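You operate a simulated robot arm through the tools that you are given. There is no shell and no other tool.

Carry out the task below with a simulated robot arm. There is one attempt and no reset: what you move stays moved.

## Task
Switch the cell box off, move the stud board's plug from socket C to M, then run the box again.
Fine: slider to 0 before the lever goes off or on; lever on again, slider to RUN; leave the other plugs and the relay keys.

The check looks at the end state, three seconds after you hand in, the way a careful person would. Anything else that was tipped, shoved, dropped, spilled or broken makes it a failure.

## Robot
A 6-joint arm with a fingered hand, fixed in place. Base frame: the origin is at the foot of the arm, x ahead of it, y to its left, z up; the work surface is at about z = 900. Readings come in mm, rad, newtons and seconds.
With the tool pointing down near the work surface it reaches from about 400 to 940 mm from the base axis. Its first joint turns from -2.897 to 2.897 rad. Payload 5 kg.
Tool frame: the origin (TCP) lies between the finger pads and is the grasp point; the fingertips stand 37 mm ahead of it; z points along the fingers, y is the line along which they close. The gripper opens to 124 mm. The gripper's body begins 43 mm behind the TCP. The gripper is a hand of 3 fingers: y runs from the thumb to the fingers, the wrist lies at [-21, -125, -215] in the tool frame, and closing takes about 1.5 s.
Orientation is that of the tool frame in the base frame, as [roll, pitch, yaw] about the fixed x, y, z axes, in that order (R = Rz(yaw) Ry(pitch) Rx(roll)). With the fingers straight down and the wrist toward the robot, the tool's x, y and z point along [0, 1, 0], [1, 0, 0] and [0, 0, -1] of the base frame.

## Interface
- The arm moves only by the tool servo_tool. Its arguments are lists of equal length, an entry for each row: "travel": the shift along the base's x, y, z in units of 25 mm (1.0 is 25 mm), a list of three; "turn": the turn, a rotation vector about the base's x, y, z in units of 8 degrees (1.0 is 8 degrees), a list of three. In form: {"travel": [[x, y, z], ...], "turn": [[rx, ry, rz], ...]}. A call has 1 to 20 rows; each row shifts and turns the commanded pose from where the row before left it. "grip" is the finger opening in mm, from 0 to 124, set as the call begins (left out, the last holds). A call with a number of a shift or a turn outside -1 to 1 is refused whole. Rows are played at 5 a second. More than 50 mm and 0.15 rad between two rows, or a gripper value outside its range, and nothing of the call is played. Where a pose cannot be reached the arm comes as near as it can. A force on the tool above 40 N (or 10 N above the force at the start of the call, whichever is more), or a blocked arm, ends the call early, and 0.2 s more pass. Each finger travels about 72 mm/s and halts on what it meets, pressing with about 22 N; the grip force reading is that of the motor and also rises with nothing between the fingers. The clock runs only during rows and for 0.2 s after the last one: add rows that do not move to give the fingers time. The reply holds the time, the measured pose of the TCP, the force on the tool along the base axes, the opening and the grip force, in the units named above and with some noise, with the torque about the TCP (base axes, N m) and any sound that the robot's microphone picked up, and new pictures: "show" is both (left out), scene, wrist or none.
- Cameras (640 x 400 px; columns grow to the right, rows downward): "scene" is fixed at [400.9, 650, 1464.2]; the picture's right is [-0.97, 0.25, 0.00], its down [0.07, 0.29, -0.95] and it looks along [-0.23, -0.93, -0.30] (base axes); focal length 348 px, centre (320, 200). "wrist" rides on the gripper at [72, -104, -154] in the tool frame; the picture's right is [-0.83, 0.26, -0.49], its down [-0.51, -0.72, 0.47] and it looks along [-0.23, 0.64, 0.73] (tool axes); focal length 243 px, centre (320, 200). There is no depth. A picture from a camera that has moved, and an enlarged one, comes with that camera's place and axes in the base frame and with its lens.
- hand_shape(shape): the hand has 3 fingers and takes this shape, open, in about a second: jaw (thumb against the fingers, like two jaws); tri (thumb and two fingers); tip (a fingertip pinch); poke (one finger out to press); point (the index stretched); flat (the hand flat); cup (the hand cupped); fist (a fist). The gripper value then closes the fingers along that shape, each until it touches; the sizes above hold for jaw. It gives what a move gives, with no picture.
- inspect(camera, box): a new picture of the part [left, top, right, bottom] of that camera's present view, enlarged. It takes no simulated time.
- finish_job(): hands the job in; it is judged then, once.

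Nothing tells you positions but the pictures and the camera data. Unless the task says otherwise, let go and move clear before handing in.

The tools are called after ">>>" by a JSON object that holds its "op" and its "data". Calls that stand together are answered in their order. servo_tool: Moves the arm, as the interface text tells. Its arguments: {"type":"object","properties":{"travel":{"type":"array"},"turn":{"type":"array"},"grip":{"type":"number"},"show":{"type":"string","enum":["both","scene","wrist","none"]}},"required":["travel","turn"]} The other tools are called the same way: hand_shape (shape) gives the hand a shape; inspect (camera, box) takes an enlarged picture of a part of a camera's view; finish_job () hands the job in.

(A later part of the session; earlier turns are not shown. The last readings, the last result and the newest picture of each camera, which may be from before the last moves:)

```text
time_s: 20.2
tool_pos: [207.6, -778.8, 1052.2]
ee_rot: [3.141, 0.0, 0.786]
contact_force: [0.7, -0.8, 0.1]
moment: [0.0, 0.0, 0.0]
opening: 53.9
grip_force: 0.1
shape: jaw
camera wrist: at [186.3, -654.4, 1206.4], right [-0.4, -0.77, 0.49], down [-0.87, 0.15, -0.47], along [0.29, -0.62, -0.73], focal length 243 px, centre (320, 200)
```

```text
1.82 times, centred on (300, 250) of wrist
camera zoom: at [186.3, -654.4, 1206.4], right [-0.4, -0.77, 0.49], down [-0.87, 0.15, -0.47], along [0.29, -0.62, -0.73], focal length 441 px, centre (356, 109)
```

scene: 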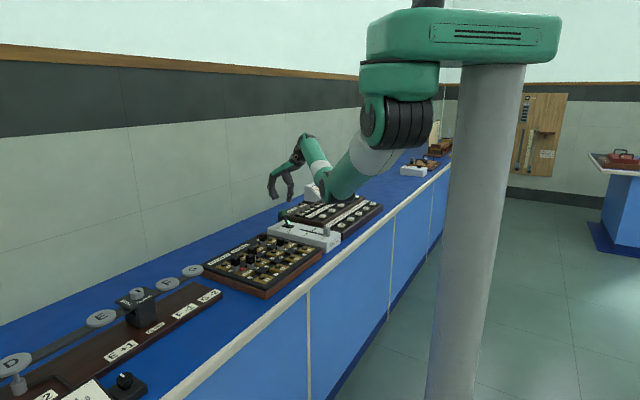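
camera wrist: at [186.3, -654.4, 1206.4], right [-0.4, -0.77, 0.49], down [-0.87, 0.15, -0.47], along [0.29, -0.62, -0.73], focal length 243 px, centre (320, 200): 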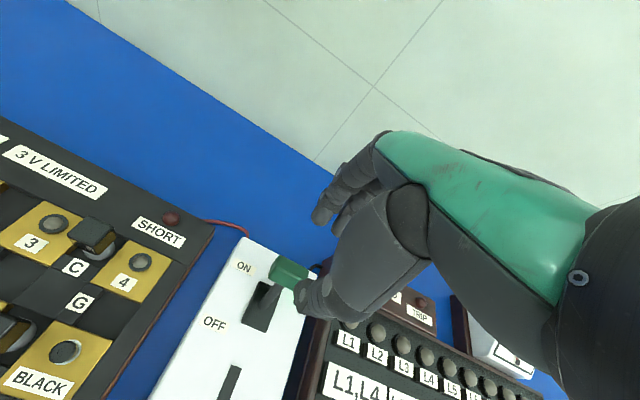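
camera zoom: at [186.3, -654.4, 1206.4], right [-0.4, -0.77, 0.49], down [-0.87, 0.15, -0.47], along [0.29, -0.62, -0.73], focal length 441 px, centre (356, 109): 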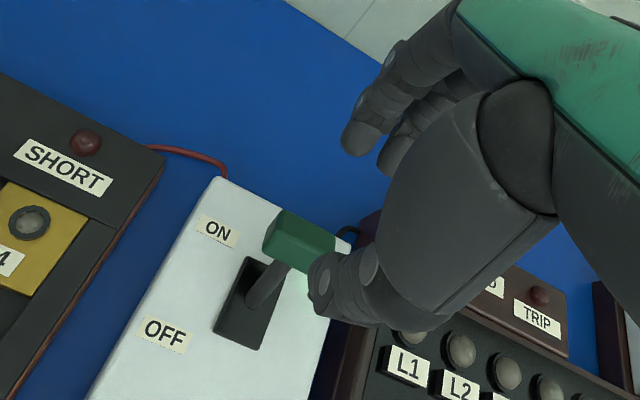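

Thumb and fingers straddle the green handle in e2. I'll lower so they cage it with the tips about 45 mm above the box.

>>> {"op": "servo_tool", "data": {"travel": [[0, 0, -0.56], [0, 0, -0.56], [0, 0, -0.56], [0, 0, -0.56], [0, 0, -0.56], [0, 0, 0]], "turn": [[0, 0, 0], [0, 0, 0], [0, 0, 0], [0, 0, 0], [0, 0, 0], [0, 0, 0]]}}

>>> {"op": "inspect", "data": {"camera": "scene", "box": [250, 170, 330, 240]}}

>>> {"op": "inspect", "data": {"camera": "wrist", "box": [220, 140, 380, 360]}}

```text
time_s: 21.6
tool_pos: [208.9, -779.8, 980.6]
ee_rot: [3.141, -0.001, 0.785]
contact_force: [0.2, -0.2, -0.7]
moment: [0.0, 0.0, 0.0]
opening: 53.6
grip_force: 0.1
shape: jaw
camera wrist: at [186.7, -654.5, 1135.3], right [-0.4, -0.77, 0.49], down [-0.87, 0.15, -0.47], along [0.29, -0.62, -0.73], focal length 243 px, centre (320, 200)
```

scene: 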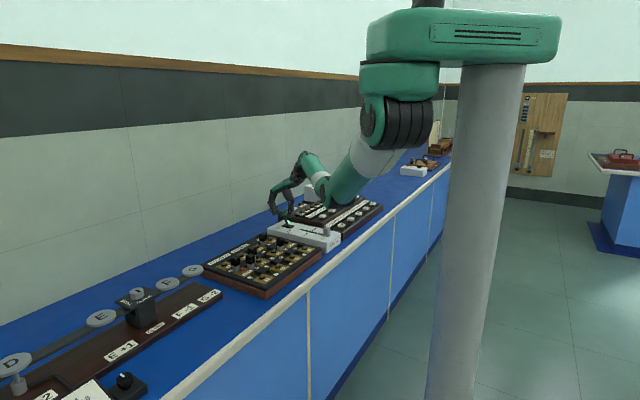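
wrist: 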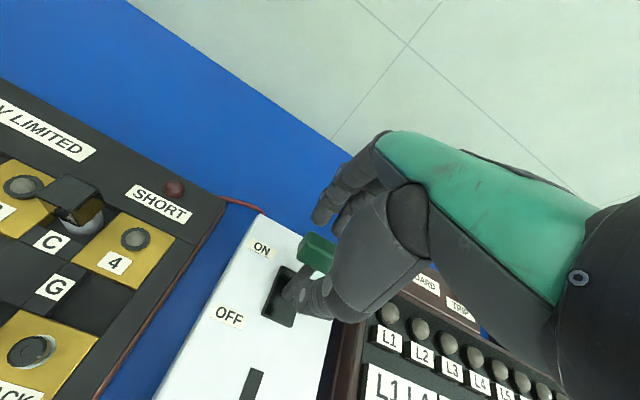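

```text
5.71 times, centred on (290, 205) of scene
camera zoom: at [400.9, 650.0, 1464.2], right [-0.97, 0.25, 0.0], down [0.07, 0.29, -0.95], along [-0.23, -0.93, -0.3], focal length 1986 px, centre (491, 171)
```

zoom: 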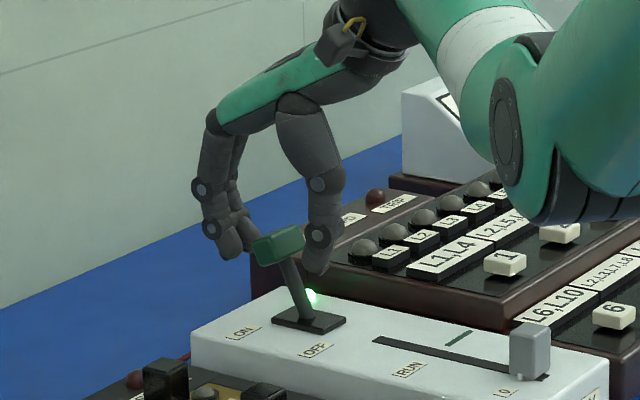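

```text
1.82 times, centred on (300, 250) of wrist
camera zoom: at [186.7, -654.5, 1135.3], right [-0.4, -0.77, 0.49], down [-0.87, 0.15, -0.47], along [0.29, -0.62, -0.73], focal length 441 px, centre (356, 109)
```

zoom: 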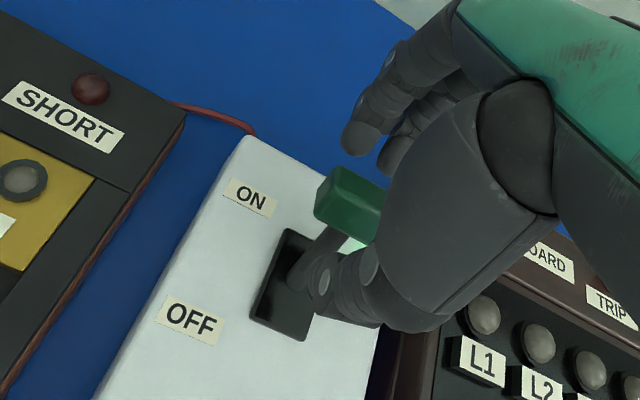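

The handle is caged. I now pull it toward the robot (toward OFF) with the wall-side fingers, in small rows.

>>> {"op": "servo_tool", "data": {"travel": [[-0.2, 0.2, 0], [-0.2, 0.2, 0], [-0.2, 0.2, 0], [-0.2, 0.2, 0], [-0.2, 0.2, 0], [-0.2, 0.2, 0], [-0.2, 0.2, 0], [-0.2, 0.2, 0], [-0.2, 0.2, 0], [-0.2, 0.2, 0], [0, 0, 0]], "turn": [[0, 0, 0], [0, 0, 0], [0, 0, 0], [0, 0, 0], [0, 0, 0], [0, 0, 0], [0, 0, 0], [0, 0, 0], [0, 0, 0], [0, 0, 0], [0, 0, 0]]}}

>>> {"op": "inspect", "data": {"camera": "scene", "box": [250, 170, 330, 240]}}

>>> {"op": "inspect", "data": {"camera": "wrist", "box": [220, 140, 380, 360]}}

```text
time_s: 24.0
tool_pos: [158.3, -728.6, 982.3]
ee_rot: [-3.14, 0.001, 0.786]
contact_force: [2.8, -1.3, -0.3]
moment: [-0.08, -0.11, -0.03]
opening: 55.3
grip_force: 0.1
shape: jaw
camera wrist: at [136.9, -604.7, 1135.9], right [-0.4, -0.77, 0.49], down [-0.87, 0.15, -0.47], along [0.29, -0.62, -0.73], focal length 243 px, centre (320, 200)
```

scene: 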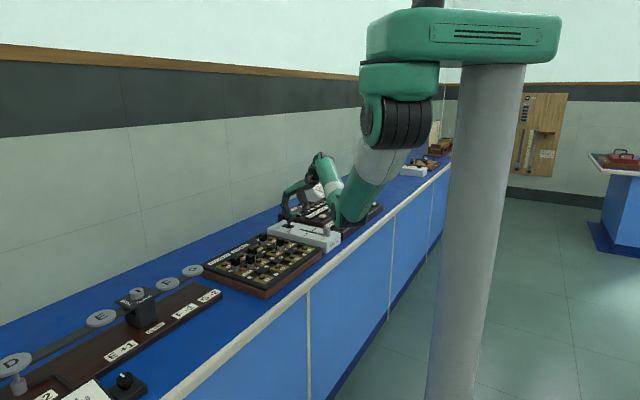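
wrist: 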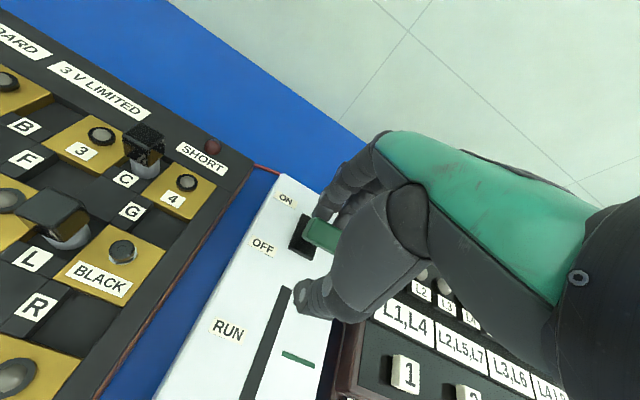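

```text
5.71 times, centred on (290, 205) of scene
camera zoom: at [400.9, 650.0, 1464.2], right [-0.97, 0.25, 0.0], down [0.07, 0.29, -0.95], along [-0.23, -0.93, -0.3], focal length 1986 px, centre (491, 171)
```

zoom: 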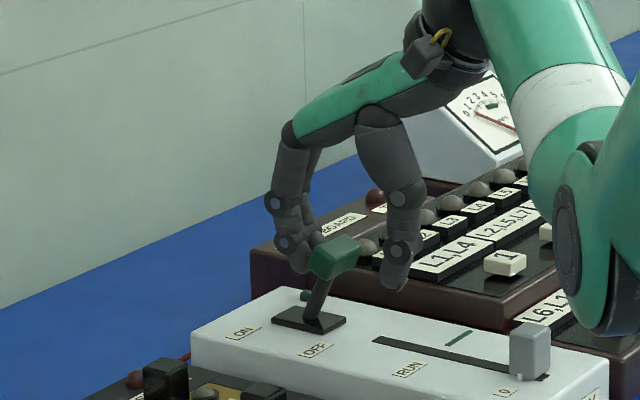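

```text
1.82 times, centred on (300, 250) of wrist
camera zoom: at [136.9, -604.7, 1135.9], right [-0.4, -0.77, 0.49], down [-0.87, 0.15, -0.47], along [0.29, -0.62, -0.73], focal length 441 px, centre (356, 109)
```

zoom: 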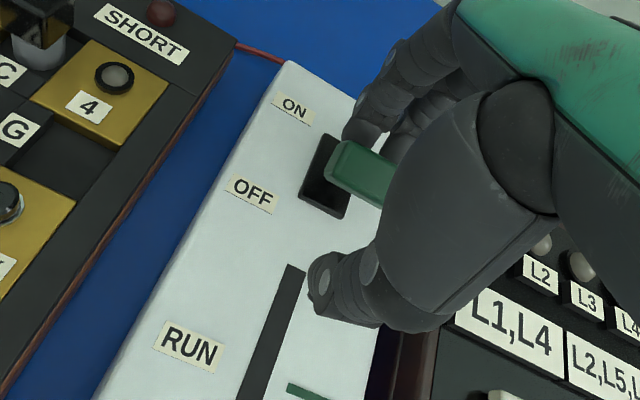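

The green light went out and the lever is past vertical. I'll push a bit further so it's fully at OFF.

>>> {"op": "servo_tool", "data": {"travel": [[-0.12, 0.12, 0], [-0.12, 0.12, 0], [-0.12, 0.12, 0], [0, 0, 0]], "turn": [[0, 0, 0], [0, 0, 0], [0, 0, 0], [0, 0, 0]], "show": "wrist"}}

>>> {"op": "inspect", "data": {"camera": "scene", "box": [250, 170, 330, 240]}}

```text
time_s: 25.0
tool_pos: [150.0, -721.4, 982.9]
ee_rot: [3.139, 0.003, 0.788]
contact_force: [14.1, -15.5, 6.0]
moment: [-0.68, -0.54, 0.01]
opening: 65.8
grip_force: 0.1
shape: jaw
camera wrist: at [128.8, -595.8, 1136.3], right [-0.4, -0.77, 0.49], down [-0.87, 0.15, -0.47], along [0.29, -0.62, -0.73], focal length 243 px, centre (320, 200)
```

wrist: 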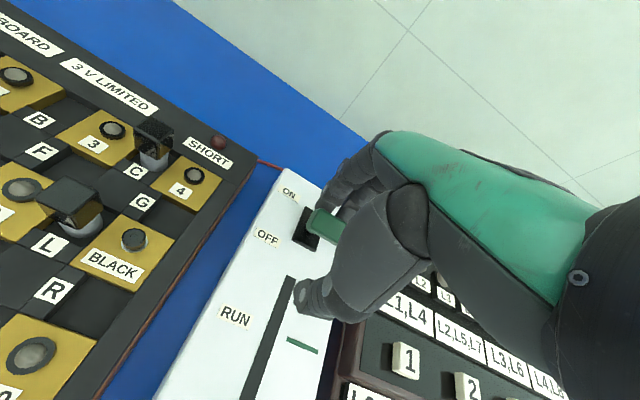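

```text
5.71 times, centred on (290, 205) of scene
camera zoom: at [400.9, 650.0, 1464.2], right [-0.97, 0.25, 0.0], down [0.07, 0.29, -0.95], along [-0.23, -0.93, -0.3], focal length 1986 px, centre (491, 171)
```

zoom: 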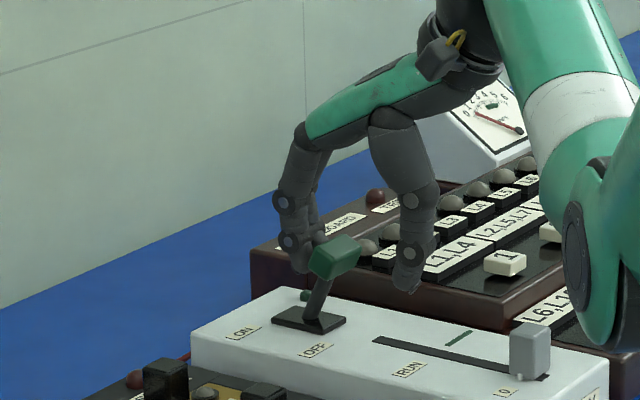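

The lever is firmly against its OFF stop and the power light is out. I'll back off slightly and lift clear.

>>> {"op": "servo_tool", "data": {"travel": [[0.2, -0.2, 0], [0.2, -0.2, 0], [0, 0, 0], [0, 0, 0.6], [0, 0, 1], [0, 0, 1], [0, 0, 1], [0, 0, 0]], "turn": [[0, 0, 0], [0, 0, 0], [0, 0, 0], [0, 0, 0], [0, 0, 0], [0, 0, 0], [0, 0, 0], [0, 0, 0]]}}

>>> {"op": "inspect", "data": {"camera": "scene", "box": [250, 190, 350, 260]}}

```text
time_s: 26.8
tool_pos: [159.4, -729.6, 1071.6]
ee_rot: [-3.14, 0.001, 0.784]
contact_force: [-1.4, 0.2, -0.5]
moment: [0.01, 0.03, -0.03]
opening: 53.4
grip_force: 0.0
shape: jaw
camera wrist: at [137.9, -605.1, 1226.4], right [-0.4, -0.77, 0.49], down [-0.87, 0.15, -0.47], along [0.29, -0.62, -0.73], focal length 243 px, centre (320, 200)
```

scene: 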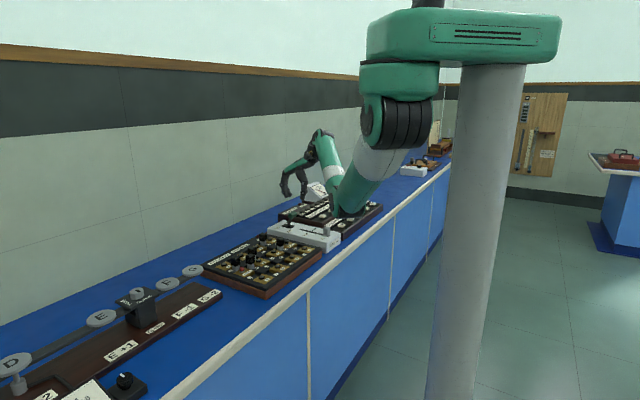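
wrist: 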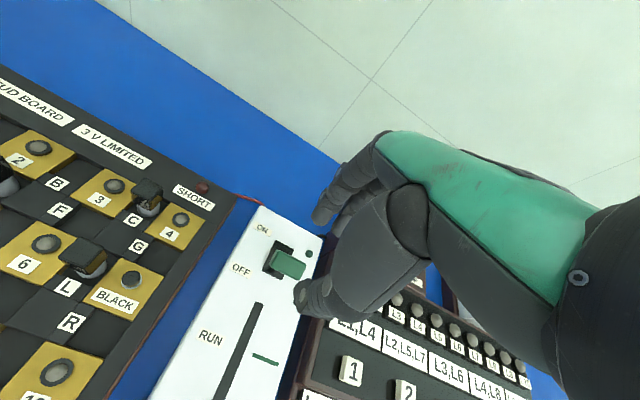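

```text
5.71 times, centred on (300, 225) of scene
camera zoom: at [400.9, 650.0, 1464.2], right [-0.97, 0.25, 0.0], down [0.07, 0.29, -0.95], along [-0.23, -0.93, -0.3], focal length 1986 px, centre (434, 57)
```

zoom: 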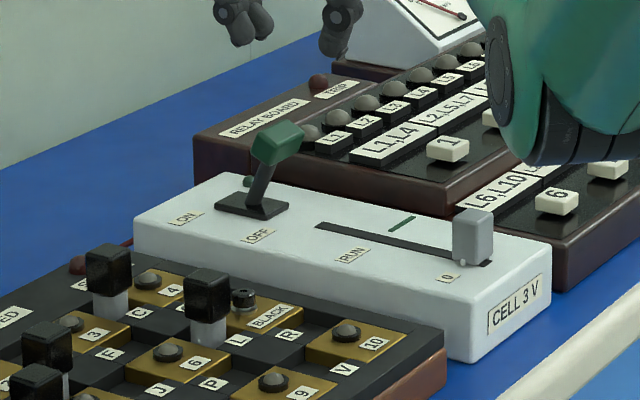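

The lever is clearly OFF and the slider at 0. I now move up and over to plug C at about (307, -625), and will try the "tip" shape in free air since the M socket has plug H close by.

>>> {"op": "servo_tool", "data": {"travel": [[0, 0, 1], [0.6, 0.42, 0.8], [0.8, 0.56, 0.8], [0.9, 0.65, 0.5], [0.9, 0.65, 0], [0.9, 0.65, 0], [0.9, 0.65, 0], [0.9, 0.62, 0], [0, 0, 0], [0, 0, 0]], "turn": [[0, 0, 0], [0, 0, 0], [0, 0, 0], [0, 0, 0], [0, 0, 0], [0, 0, 0], [0, 0, 0], [0, 0, 0], [0, 0, 0], [0, 0, 0]]}}

>>> {"op": "hand_shape", "data": {"shape": "tip"}}

>>> {"op": "inspect", "data": {"camera": "scene", "box": [220, 110, 320, 190]}}

>>> {"op": "inspect", "data": {"camera": "wrist", "box": [200, 100, 420, 360]}}

```text
time_s: 29.0
tool_pos: [306.6, -625.3, 1149.7]
ee_rot: [-3.141, 0.0, 0.786]
contact_force: [-0.1, -0.3, -0.2]
moment: [-0.06, -0.03, 0.01]
opening: 53.8
grip_force: 0.1
shape: jaw
camera wrist: at [285.2, -500.3, 1303.1], right [-0.4, -0.77, 0.49], down [-0.87, 0.15, -0.47], along [0.29, -0.62, -0.73], focal length 243 px, centre (320, 200)
```

scene: 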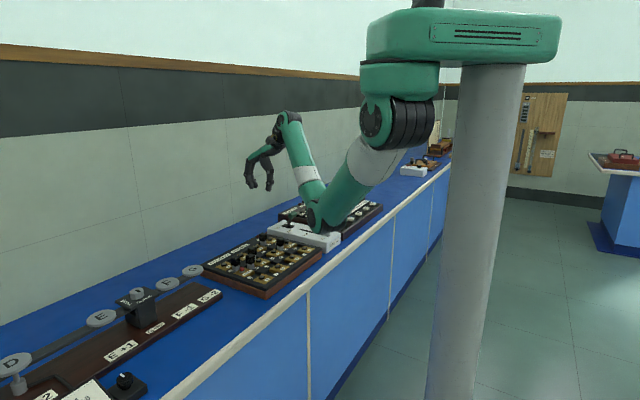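
wrist: 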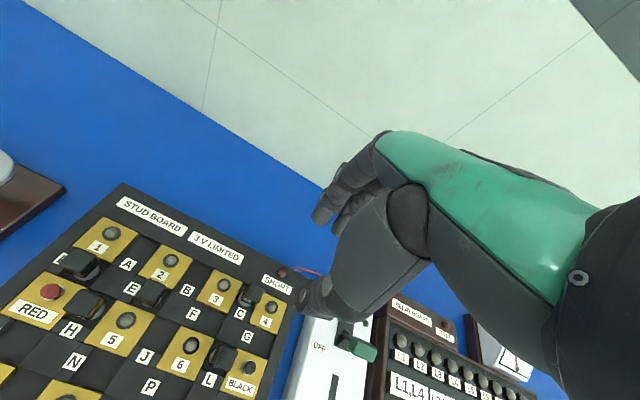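

```text
time_s: 29.9
tool_pos: [306.8, -625.5, 1149.3]
ee_rot: [-3.141, 0.0, 0.785]
contact_force: [0.2, 0.0, 0.0]
moment: [-0.02, -0.02, 0.01]
opening: 123.7
grip_force: 0.1
shape: tip
```

```text
5.00 times, centred on (270, 150) of scene
camera zoom: at [400.9, 650.0, 1464.2], right [-0.97, 0.25, 0.0], down [0.07, 0.29, -0.95], along [-0.23, -0.93, -0.3], focal length 1738 px, centre (570, 450)
```

zoom: 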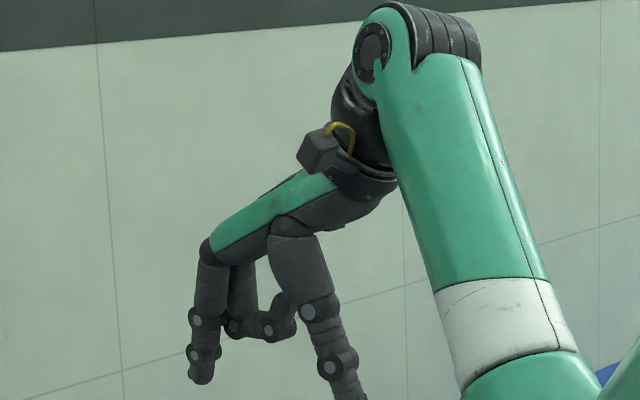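

```text
1.54 times, centred on (310, 230) of wrist
camera zoom: at [285.1, -500.4, 1303.2], right [-0.4, -0.77, 0.49], down [-0.87, 0.15, -0.47], along [0.29, -0.62, -0.73], focal length 373 px, centre (335, 154)
```

zoom: 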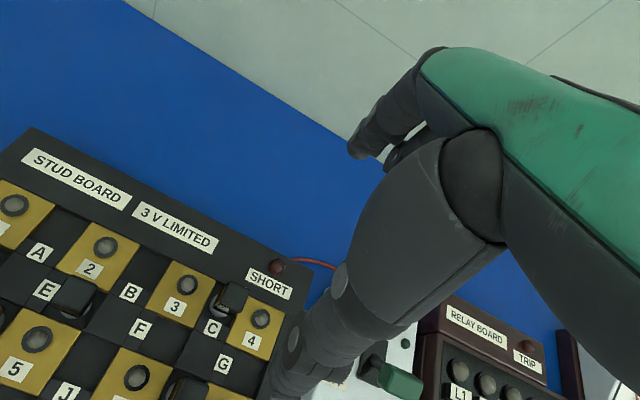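

In "tip" the far finger curls away and only one finger opposes the thumb. I'll close partway in free air to see where that pinch lies.

>>> {"op": "servo_tool", "data": {"travel": [[0, 0, 0], [0, 0, 0], [0, 0, 0], [0, 0, 0], [0, 0, 0], [0, 0, 0], [0, 0, 0], [0, 0, 0]], "turn": [[0, 0, 0], [0, 0, 0], [0, 0, 0], [0, 0, 0], [0, 0, 0], [0, 0, 0], [0, 0, 0], [0, 0, 0]], "grip": 40, "show": "none"}}

>>> {"op": "inspect", "data": {"camera": "scene", "box": [220, 130, 300, 194]}}

>>> {"op": "inspect", "data": {"camera": "wrist", "box": [200, 100, 420, 360]}}

```text
time_s: 31.7
tool_pos: [306.9, -625.3, 1148.6]
ee_rot: [-3.141, -0.001, 0.786]
contact_force: [-0.3, 0.5, -0.3]
moment: [0.01, 0.02, -0.03]
opening: 40.6
grip_force: 0.0
shape: tip
```

```text
6.25 times, centred on (260, 162) of scene
camera zoom: at [400.9, 650.0, 1464.2], right [-0.97, 0.25, 0.0], down [0.07, 0.29, -0.95], along [-0.23, -0.93, -0.3], focal length 2172 px, centre (695, 438)
```

zoom: 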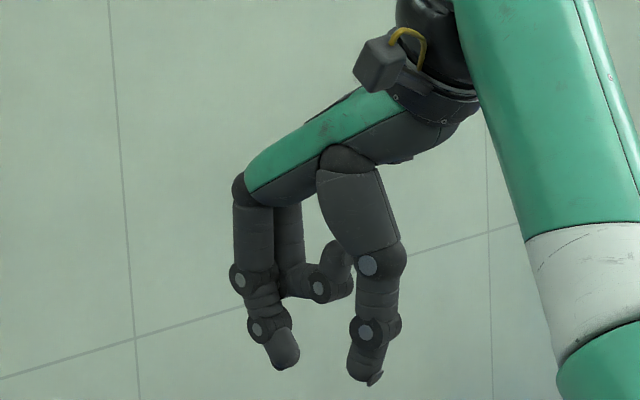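

```text
1.54 times, centred on (310, 230) of wrist
camera zoom: at [285.1, -500.4, 1303.2], right [-0.4, -0.77, 0.49], down [-0.87, 0.15, -0.47], along [0.29, -0.62, -0.73], focal length 373 px, centre (335, 154)
```

zoom: 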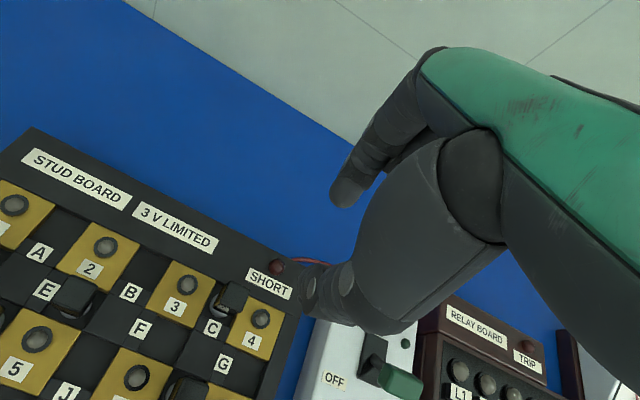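

The "tip" pinch is offset (thumb and finger not opposed), so jaw is better, but rotated 90° so it closes along the board's other axis and stays clear of plug H at M. I'll return to jaw and test that yaw at this safe height.

>>> {"op": "hand_shape", "data": {"shape": "jaw"}}

>>> {"op": "servo_tool", "data": {"travel": [[0, 0, 0], [0, 0, 0], [0, 0, 0], [0, 0, 0], [0, 0, 0], [0, 0, 0], [0, 0, 0]], "turn": [[0, 0, 0.9375], [0, 0, 0.9375], [0, 0, 0.9375], [0, 0, 0.9375], [0, 0, 0.9375], [0, 0, 0.9375], [0, 0, 0]], "grip": 54}}

```text
time_s: 32.6
tool_pos: [306.4, -625.5, 1149.2]
ee_rot: [3.139, -0.002, 0.786]
contact_force: [0.4, -0.5, -0.2]
moment: [0.04, 0.01, -0.04]
opening: 123.7
grip_force: 0.1
shape: jaw
```

```text
time_s: 34.2
tool_pos: [306.5, -625.8, 1149.0]
ee_rot: [3.141, 0.0, 1.572]
contact_force: [0.9, -0.5, -0.3]
moment: [-0.01, -0.01, 0.01]
opening: 54.2
grip_force: 0.1
shape: jaw
camera wrist: at [203.3, -553.2, 1303.4], right [0.26, -0.83, 0.49], down [-0.72, -0.51, -0.47], along [0.64, -0.23, -0.73], focal length 243 px, centre (320, 200)
```

scene: 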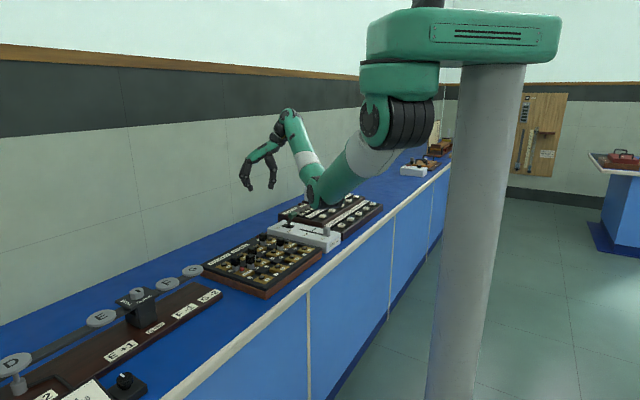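
wrist: 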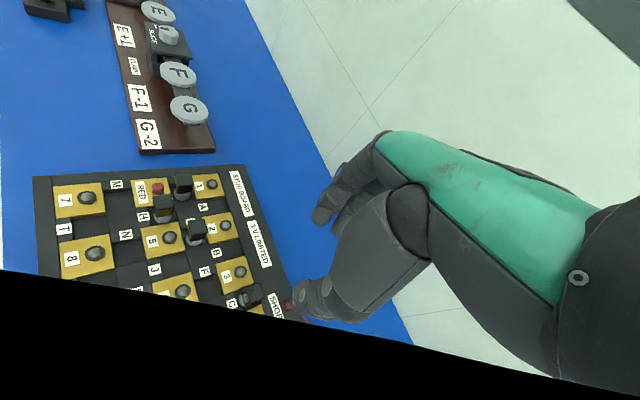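

That half-turn was fine. I'll continue the remaining 45°.

>>> {"op": "servo_tool", "data": {"travel": [[0, 0, 0], [0, 0, 0], [0, 0, 0], [0, 0, 0], [0, 0, 0], [0, 0, 0], [0, 0, 0]], "turn": [[0, 0, 0.9375], [0, 0, 0.9375], [0, 0, 0.9375], [0, 0, 0.9375], [0, 0, 0.9375], [0, 0, 0.9375], [0, 0, 0]]}}

```text
time_s: 35.8
tool_pos: [326.6, -659.3, 1130.1]
ee_rot: [3.141, 0.0, 2.357]
contact_force: [-0.1, 0.4, 0.2]
moment: [-0.04, 0.0, 0.02]
opening: 54.5
grip_force: 0.0
shape: jaw
out of reach, approached as far as the arm can: row 1, 2, 3, 4
camera wrist: at [201.5, -681.3, 1284.7], right [0.77, -0.4, 0.49], down [-0.15, -0.87, -0.47], along [0.62, 0.29, -0.73], focal length 243 px, centre (320, 200)
```

scene: 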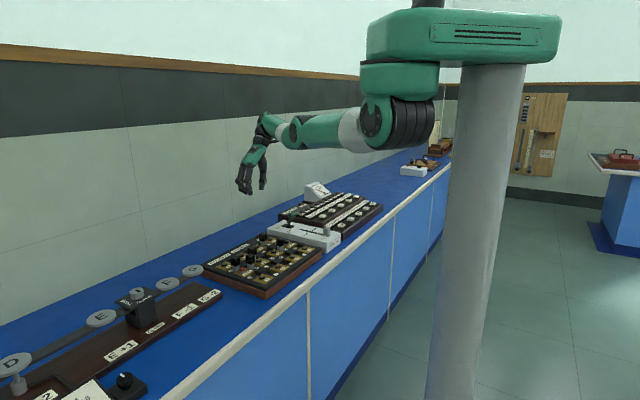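
wrist: 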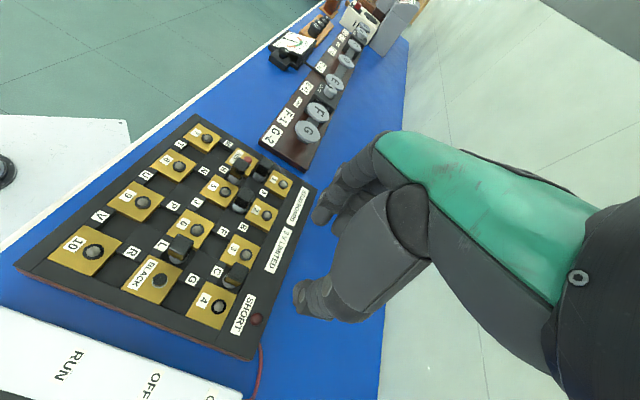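

The arm switched to an elbow-up posture and drifted a bit, but the yaw is now what I wanted. I'll bring it back over C at this height and see if it holds.

>>> {"op": "servo_tool", "data": {"travel": [[-0.2, 0.34, 0], [-0.2, 0.34, 0], [-0.2, 0.34, 0], [-0.2, 0.34, 0], [0, 0, 0], [0, 0, 0]], "turn": [[0, 0, 0], [0, 0, 0], [0, 0, 0], [0, 0, 0], [0, 0, 0], [0, 0, 0]]}}

>>> {"op": "inspect", "data": {"camera": "scene", "box": [200, 80, 440, 230]}}

```text
time_s: 37.2
tool_pos: [314.6, -658.5, 1123.7]
ee_rot: [-3.142, 0.0, 2.355]
contact_force: [-0.1, 0.8, -0.4]
moment: [0.06, -0.01, -0.02]
opening: 54.5
grip_force: 0.0
shape: jaw
out of reach, approached as far as the arm can: row 1, 2, 3, 4
camera wrist: at [190.7, -681.0, 1278.2], right [0.77, -0.4, 0.49], down [-0.15, -0.87, -0.47], along [0.62, 0.29, -0.73], focal length 243 px, centre (320, 200)
```

scene: 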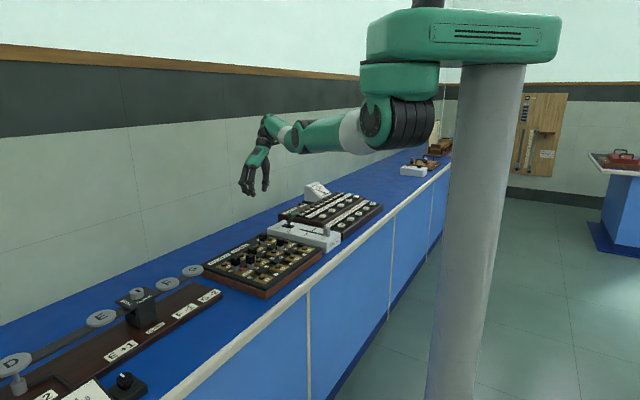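
wrist: 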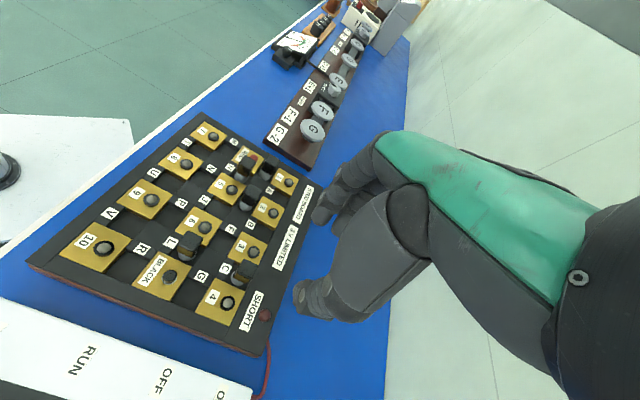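

```text
2.67 times, centred on (320, 155) of scene
camera zoom: at [400.9, 650.0, 1464.2], right [-0.97, 0.25, 0.0], down [0.07, 0.29, -0.95], along [-0.23, -0.93, -0.3], focal length 927 px, centre (320, 320)
```

zoom: 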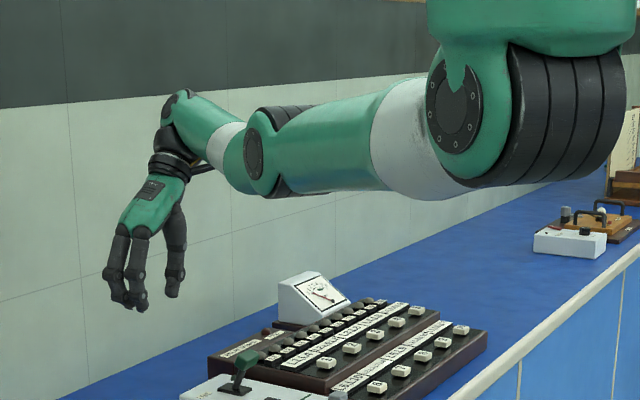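

This yaw sits against an arm limit, so I'll back out of it: rotate back to the earlier orientation, then test the opposite 90° turn.

>>> {"op": "servo_tool", "data": {"travel": [[0, 0, 0], [0, 0, 0], [0, 0, 0], [0, 0, 0], [0, 0, 0], [0, 0, 0], [0, 0, 0], [0, 0, 0], [0, 0, 0], [0, 0, 0], [0, 0, 0], [0, 0, 0], [0, 0, 0], [0, 0, 0]], "turn": [[0, 0, -0.9375], [0, 0, -0.9375], [0, 0, -0.9375], [0, 0, -0.9375], [0, 0, -0.9375], [0, 0, -0.9375], [0, 0, -0.9375], [0, 0, -0.9375], [0, 0, -0.9375], [0, 0, -0.9375], [0, 0, -0.9375], [0, 0, -0.9375], [0, 0, 0], [0, 0, 0]]}}

```text
time_s: 40.2
tool_pos: [316.3, -662.2, 1122.8]
ee_rot: [-3.141, 0.0, 0.783]
contact_force: [0.2, 0.0, -0.6]
moment: [0.0, 0.03, -0.04]
opening: 54.5
grip_force: 0.0
shape: jaw
out of reach, approached as far as the arm can: row 1
camera wrist: at [294.2, -536.3, 1277.1], right [-0.4, -0.77, 0.49], down [-0.87, 0.15, -0.47], along [0.29, -0.62, -0.73], focal length 243 px, centre (320, 200)
```

scene: 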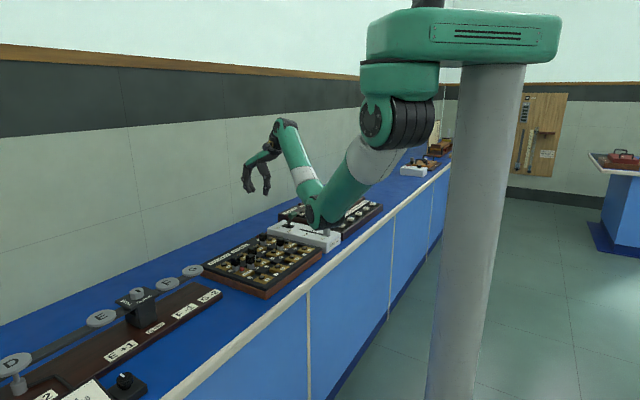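
wrist: 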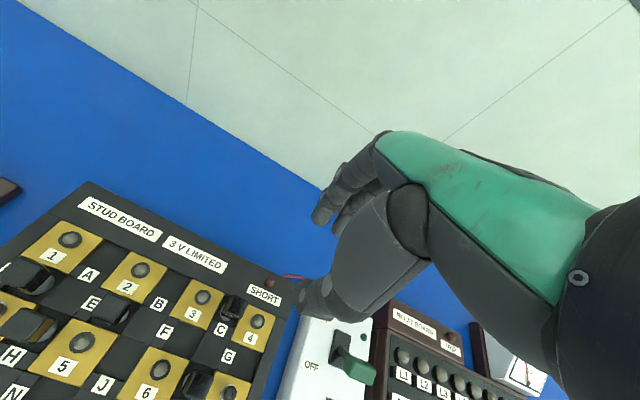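

Back in the elbow-down posture. Now I test turning the other way, while moving over C.

>>> {"op": "servo_tool", "data": {"travel": [[-0.06, 0.25, 0.2], [-0.06, 0.25, 0.2], [-0.06, 0.25, 0.2], [-0.06, 0.25, 0.2], [-0.06, 0.25, 0.2], [-0.06, 0.23, 0], [0, 0, 0], [0, 0, 0]], "turn": [[0, 0, -0.9375], [0, 0, -0.9375], [0, 0, -0.9375], [0, 0, -0.9375], [0, 0, -0.9375], [0, 0, -0.9375], [0, 0, 0], [0, 0, 0]]}}

```text
time_s: 42.0
tool_pos: [307.1, -624.4, 1147.2]
ee_rot: [-3.141, 0.0, -0.002]
contact_force: [-0.3, 0.5, 0.0]
moment: [0.01, -0.02, -0.03]
opening: 54.4
grip_force: 0.0
shape: jaw
camera wrist: at [380.1, -520.4, 1301.9], right [-0.83, -0.26, 0.49], down [-0.51, 0.72, -0.47], along [-0.23, -0.64, -0.73], focal length 243 px, centre (320, 200)
```

scene: 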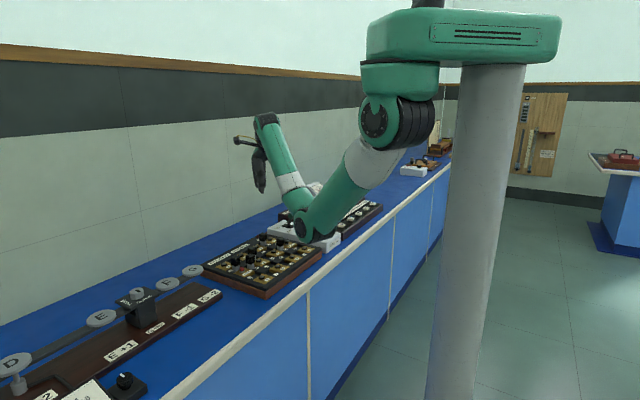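
wrist: 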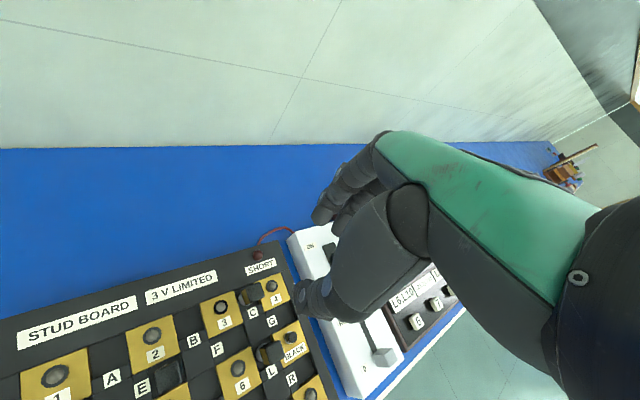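

No limit so far. I'll continue the second 45° in this direction.

>>> {"op": "servo_tool", "data": {"travel": [[0, 0, 0], [0, 0, 0], [0, 0, 0], [0, 0, 0], [0, 0, 0], [0, 0, 0], [0, 0, 0], [0, 0, 0]], "turn": [[0, 0, -0.9375], [0, 0, -0.9375], [0, 0, -0.9375], [0, 0, -0.9375], [0, 0, -0.9375], [0, 0, -0.9375], [0, 0, 0], [0, 0, 0]]}}

>>> {"op": "inspect", "data": {"camera": "scene", "box": [200, 80, 440, 290]}}

```text
time_s: 43.8
tool_pos: [307.8, -631.6, 1143.0]
ee_rot: [3.139, 0.0, -0.783]
contact_force: [-0.4, -0.1, 0.0]
moment: [-0.01, -0.03, 0.02]
opening: 54.2
grip_force: 0.2
shape: jaw
out of reach, approached as far as the arm can: row 6
camera wrist: at [433.2, -607.9, 1297.0], right [-0.77, 0.4, 0.49], down [0.15, 0.87, -0.47], along [-0.62, -0.29, -0.73], focal length 243 px, centre (320, 200)
```

scene: 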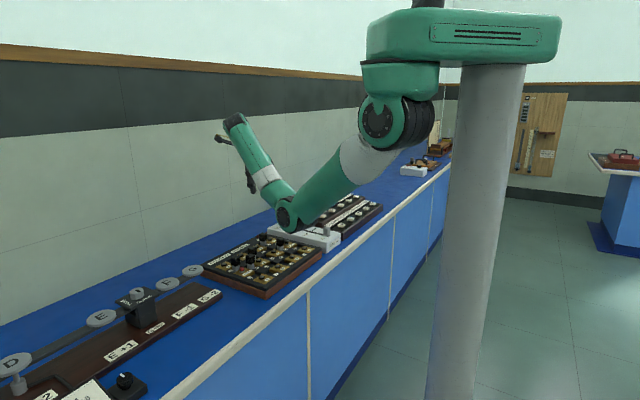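
wrist: 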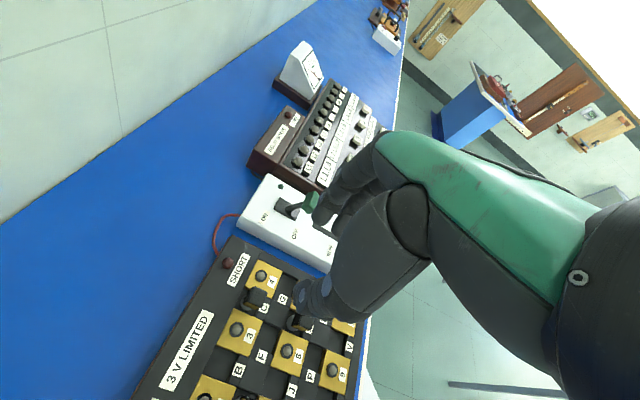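

```text
1.90 times, centred on (320, 185) of scene
camera zoom: at [400.9, 650.0, 1464.2], right [-0.97, 0.25, 0.0], down [0.07, 0.29, -0.95], along [-0.23, -0.93, -0.3], focal length 662 px, centre (320, 229)
```

zoom: 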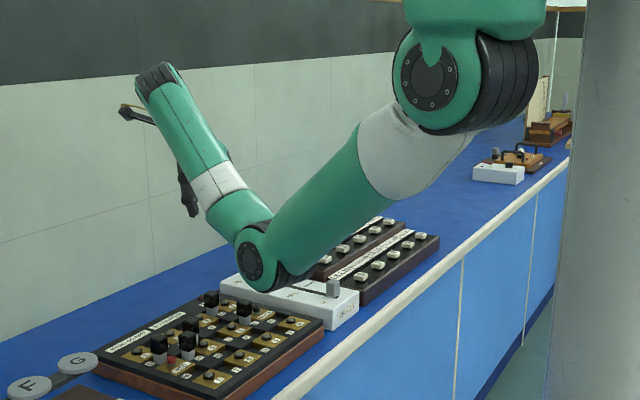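

This yaw is right at the limit and hides the hand, so I'll go back to the wrist-toward-robot yaw, and check whether the "tri" shape is narrower near neighbours.

>>> {"op": "servo_tool", "data": {"travel": [[0, 0, 0], [0, 0, 0], [0, 0, 0], [0, 0, 0], [0, 0, 0], [0, 0, 0], [0, 0, 0], [0, 0, 0], [0, 0, 0], [0, 0, 0], [0, 0, 0], [0, 0, 0], [0, 0, 0], [0, 0, 0]], "turn": [[0, 0, 0.9375], [0, 0, 0.9375], [0, 0, 0.9375], [0, 0, 0.9375], [0, 0, 0.9375], [0, 0, 0.9375], [0, 0, 0.9375], [0, 0, 0.9375], [0, 0, 0.9375], [0, 0, 0.9375], [0, 0, 0.9375], [0, 0, 0.9375], [0, 0, 0], [0, 0, 0]], "show": "none"}}

>>> {"op": "inspect", "data": {"camera": "scene", "box": [220, 130, 300, 194]}}

>>> {"op": "hand_shape", "data": {"shape": "tri"}}

>>> {"op": "servo_tool", "data": {"travel": [[0, 0, 0], [0, 0, 0], [0, 0, 0], [0, 0, 0], [0, 0, 0], [0, 0, 0], [0, 0, 0]], "turn": [[0, 0, 0], [0, 0, 0], [0, 0, 0], [0, 0, 0], [0, 0, 0], [0, 0, 0], [0, 0, 0]], "grip": 54, "show": "wrist"}}

>>> {"op": "inspect", "data": {"camera": "scene", "box": [220, 130, 300, 194]}}

```text
time_s: 46.8
tool_pos: [308.0, -630.6, 1142.8]
ee_rot: [-3.142, 0.002, 0.785]
contact_force: [1.1, 0.1, -0.2]
moment: [0.0, -0.02, 0.01]
opening: 54.4
grip_force: 0.0
shape: jaw
```

```text
6.25 times, centred on (260, 162) of scene
camera zoom: at [400.9, 650.0, 1464.2], right [-0.97, 0.25, 0.0], down [0.07, 0.29, -0.95], along [-0.23, -0.93, -0.3], focal length 2172 px, centre (695, 438)
```

zoom: 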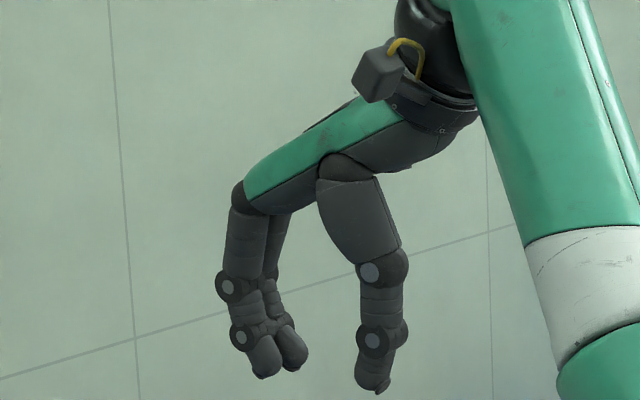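

```text
time_s: 47.7
tool_pos: [307.8, -631.9, 1143.7]
ee_rot: [-3.141, -0.002, 0.787]
contact_force: [0.6, -0.4, -0.2]
moment: [0.03, -0.01, -0.02]
opening: 123.9
grip_force: 0.1
shape: tri
```

```text
time_s: 49.3
tool_pos: [308.1, -631.1, 1142.8]
ee_rot: [-3.141, -0.001, 0.786]
contact_force: [-0.4, -0.1, -0.5]
moment: [-0.01, 0.0, -0.03]
opening: 54.6
grip_force: 0.1
shape: tri
camera wrist: at [285.6, -506.3, 1297.1], right [-0.4, -0.77, 0.49], down [-0.87, 0.15, -0.47], along [0.29, -0.62, -0.73], focal length 243 px, centre (320, 200)
```

wrist: 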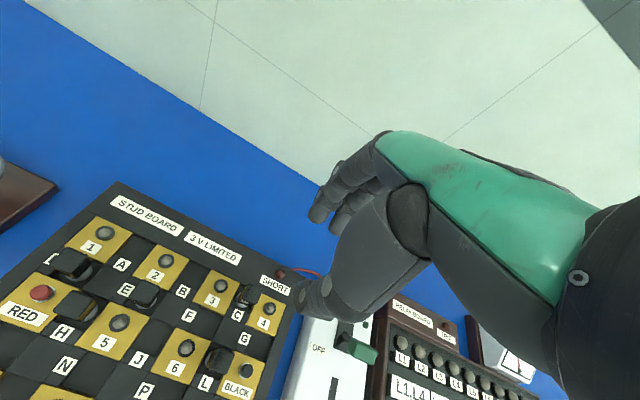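

```text
6.25 times, centred on (260, 162) of scene
camera zoom: at [400.9, 650.0, 1464.2], right [-0.97, 0.25, 0.0], down [0.07, 0.29, -0.95], along [-0.23, -0.93, -0.3], focal length 2172 px, centre (695, 438)
```

zoom: 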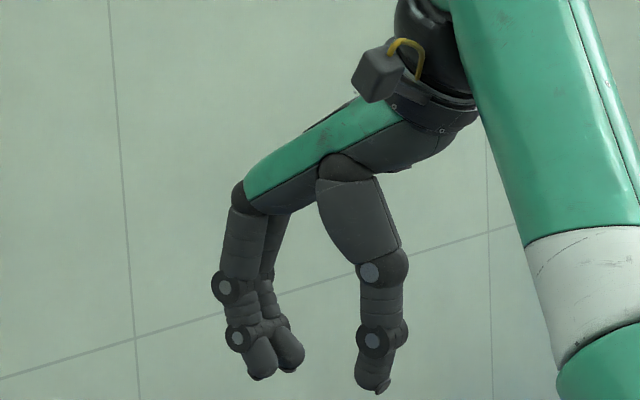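

"Tri" looks nearly the same as jaw; the fingers are about ±22 mm wide, so I'll use jaw with a few mm offset away from plug H's side. First another close look at plug C and its surroundings for precise centring.

>>> {"op": "hand_shape", "data": {"shape": "jaw"}}

>>> {"op": "inspect", "data": {"camera": "wrist", "box": [180, 240, 300, 330]}}

>>> {"op": "inspect", "data": {"camera": "scene", "box": [230, 225, 300, 270]}}

>>> {"op": "inspect", "data": {"camera": "wrist", "box": [0, 240, 160, 380]}}

```text
time_s: 50.2
tool_pos: [307.5, -631.8, 1142.7]
ee_rot: [-3.141, -0.001, 0.786]
contact_force: [-0.1, -0.6, -0.5]
moment: [0.0, 0.02, 0.0]
opening: 123.7
grip_force: 0.0
shape: jaw
```

```text
4.44 times, centred on (240, 285) of wrist
camera zoom: at [285.6, -506.3, 1297.1], right [-0.4, -0.77, 0.49], down [-0.87, 0.15, -0.47], along [0.29, -0.62, -0.73], focal length 1078 px, centre (676, -178)
```

zoom: 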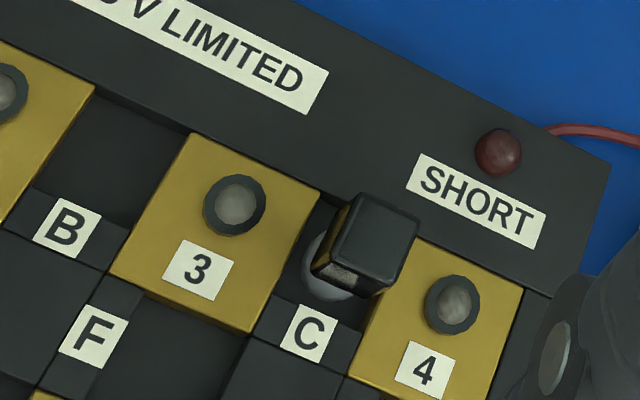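

```text
8.89 times, centred on (265, 248) of scene
camera zoom: at [400.9, 650.0, 1464.2], right [-0.97, 0.25, 0.0], down [0.07, 0.29, -0.95], along [-0.23, -0.93, -0.3], focal length 3090 px, centre (809, -222)
```

zoom: 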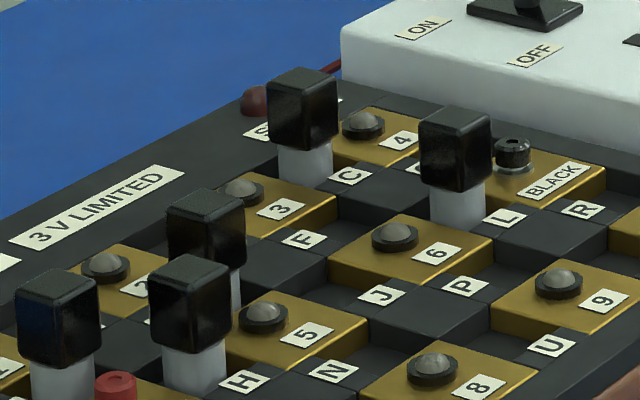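

```text
2.86 times, centred on (80, 310) of wrist
camera zoom: at [285.6, -506.3, 1297.1], right [-0.4, -0.77, 0.49], down [-0.87, 0.15, -0.47], along [0.29, -0.62, -0.73], focal length 693 px, centre (1006, -114)
```

zoom: 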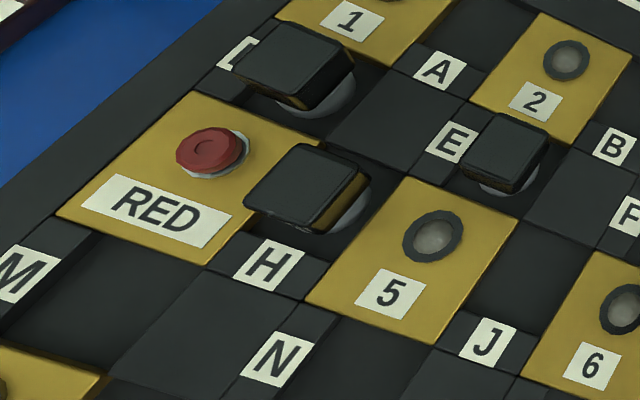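

Plug C's cap centre is about (308, -625) with top at 932 and sides about 22 mm. I'll set a 54 mm opening, offset slightly, and descend to just above it.

>>> {"op": "servo_tool", "data": {"travel": [[0.05, 0.14, 0], [0.05, 0.14, 0], [0.03, 0.1, 0], [0, 0, 0], [0, 0, 0], [0, 0, -0.8], [0, 0, -0.96], [0, 0, -0.96], [0, 0, -0.96], [0, 0, -0.96], [0, 0, -0.96], [0, 0, 0], [0, 0, 0]], "turn": [[0, 0, 0], [0, 0, 0], [0, 0, 0], [0, 0, 0], [0, 0, 0], [0, 0, 0], [0, 0, 0], [0, 0, 0], [0, 0, 0], [0, 0, 0], [0, 0, 0], [0, 0, 0], [0, 0, 0]], "grip": 54}}

>>> {"op": "inspect", "data": {"camera": "scene", "box": [220, 185, 310, 260]}}

>>> {"op": "inspect", "data": {"camera": "wrist", "box": [200, 140, 400, 360]}}

```text
time_s: 53.0
tool_pos: [310.8, -622.0, 1002.9]
ee_rot: [-3.142, 0.0, 0.786]
contact_force: [0.7, 0.5, 0.0]
moment: [0.03, -0.01, 0.0]
opening: 54.4
grip_force: 0.0
shape: jaw
camera wrist: at [288.5, -497.1, 1157.1], right [-0.4, -0.77, 0.49], down [-0.87, 0.15, -0.47], along [0.29, -0.62, -0.73], focal length 243 px, centre (320, 200)
```

scene: 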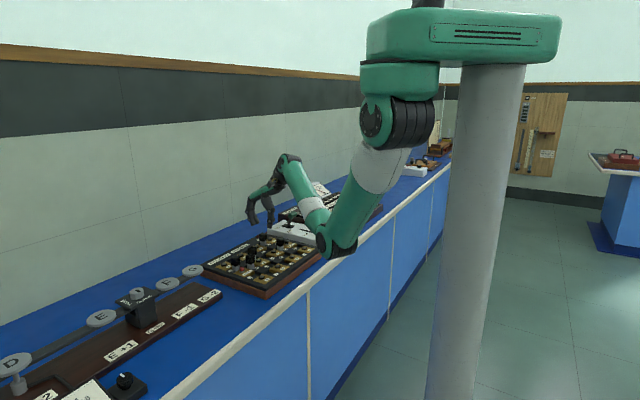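
wrist: 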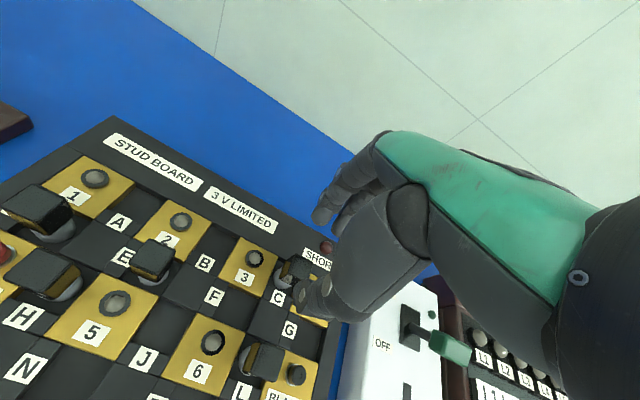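

```text
5.33 times, centred on (265, 222) of scene
camera zoom: at [400.9, 650.0, 1464.2], right [-0.97, 0.25, 0.0], down [0.07, 0.29, -0.95], along [-0.23, -0.93, -0.3], focal length 1854 px, centre (613, 80)
```

zoom: 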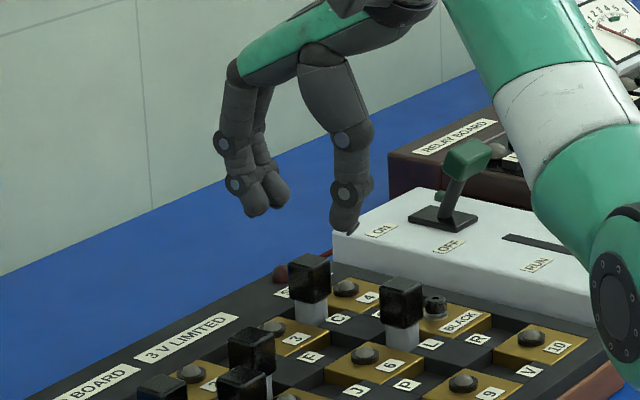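

```text
1.82 times, centred on (300, 250) of wrist
camera zoom: at [288.5, -497.1, 1157.1], right [-0.4, -0.77, 0.49], down [-0.87, 0.15, -0.47], along [0.29, -0.62, -0.73], focal length 441 px, centre (356, 109)
```

zoom: 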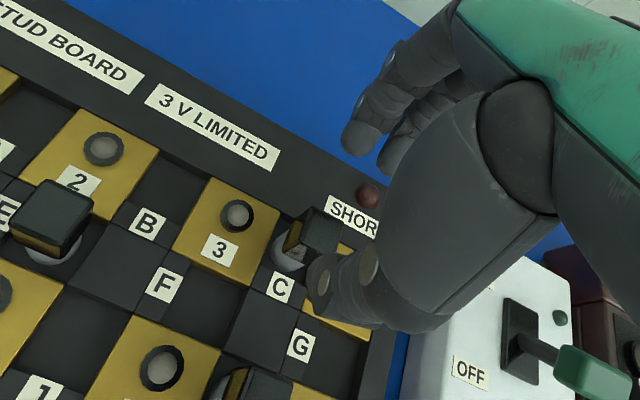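

Alignment looks right: cap C lies midway between thumb and fingers, plug L is clear. Descending the last 57 mm.

>>> {"op": "servo_tool", "data": {"travel": [[0, 0, -0.57], [0, 0, -0.57], [0, 0, -0.57], [0, 0, -0.57], [0, 0, 0]], "turn": [[0, 0, 0], [0, 0, 0], [0, 0, 0], [0, 0, 0], [0, 0, 0]], "show": "none"}}

>>> {"op": "inspect", "data": {"camera": "scene", "box": [235, 205, 295, 255]}}

>>> {"op": "inspect", "data": {"camera": "wrist", "box": [220, 140, 380, 360]}}

```text
time_s: 54.2
tool_pos: [310.6, -622.3, 947.1]
ee_rot: [3.141, 0.0, 0.786]
contact_force: [-0.1, 0.4, 0.4]
moment: [-0.02, 0.0, 0.0]
opening: 54.6
grip_force: 0.0
shape: jaw
```

```text
8.00 times, centred on (265, 230) of scene
camera zoom: at [400.9, 650.0, 1464.2], right [-0.97, 0.25, 0.0], down [0.07, 0.29, -0.95], along [-0.23, -0.93, -0.3], focal length 2781 px, centre (760, -40)
```

zoom: 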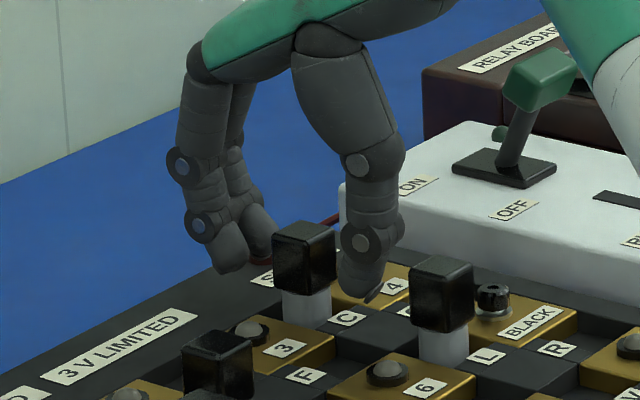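

```text
1.82 times, centred on (300, 250) of wrist
camera zoom: at [288.8, -496.7, 1100.3], right [-0.4, -0.77, 0.49], down [-0.87, 0.15, -0.47], along [0.29, -0.62, -0.73], focal length 441 px, centre (356, 109)
```

zoom: 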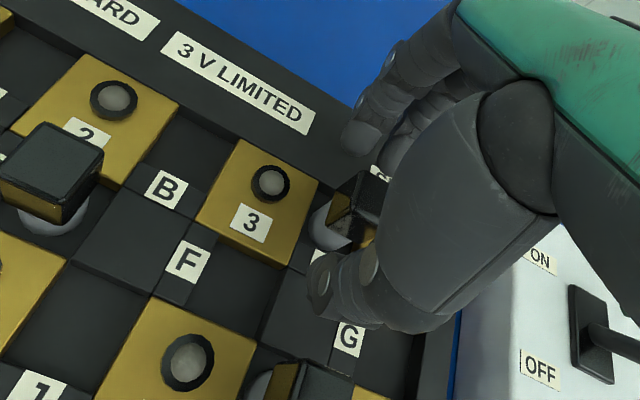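

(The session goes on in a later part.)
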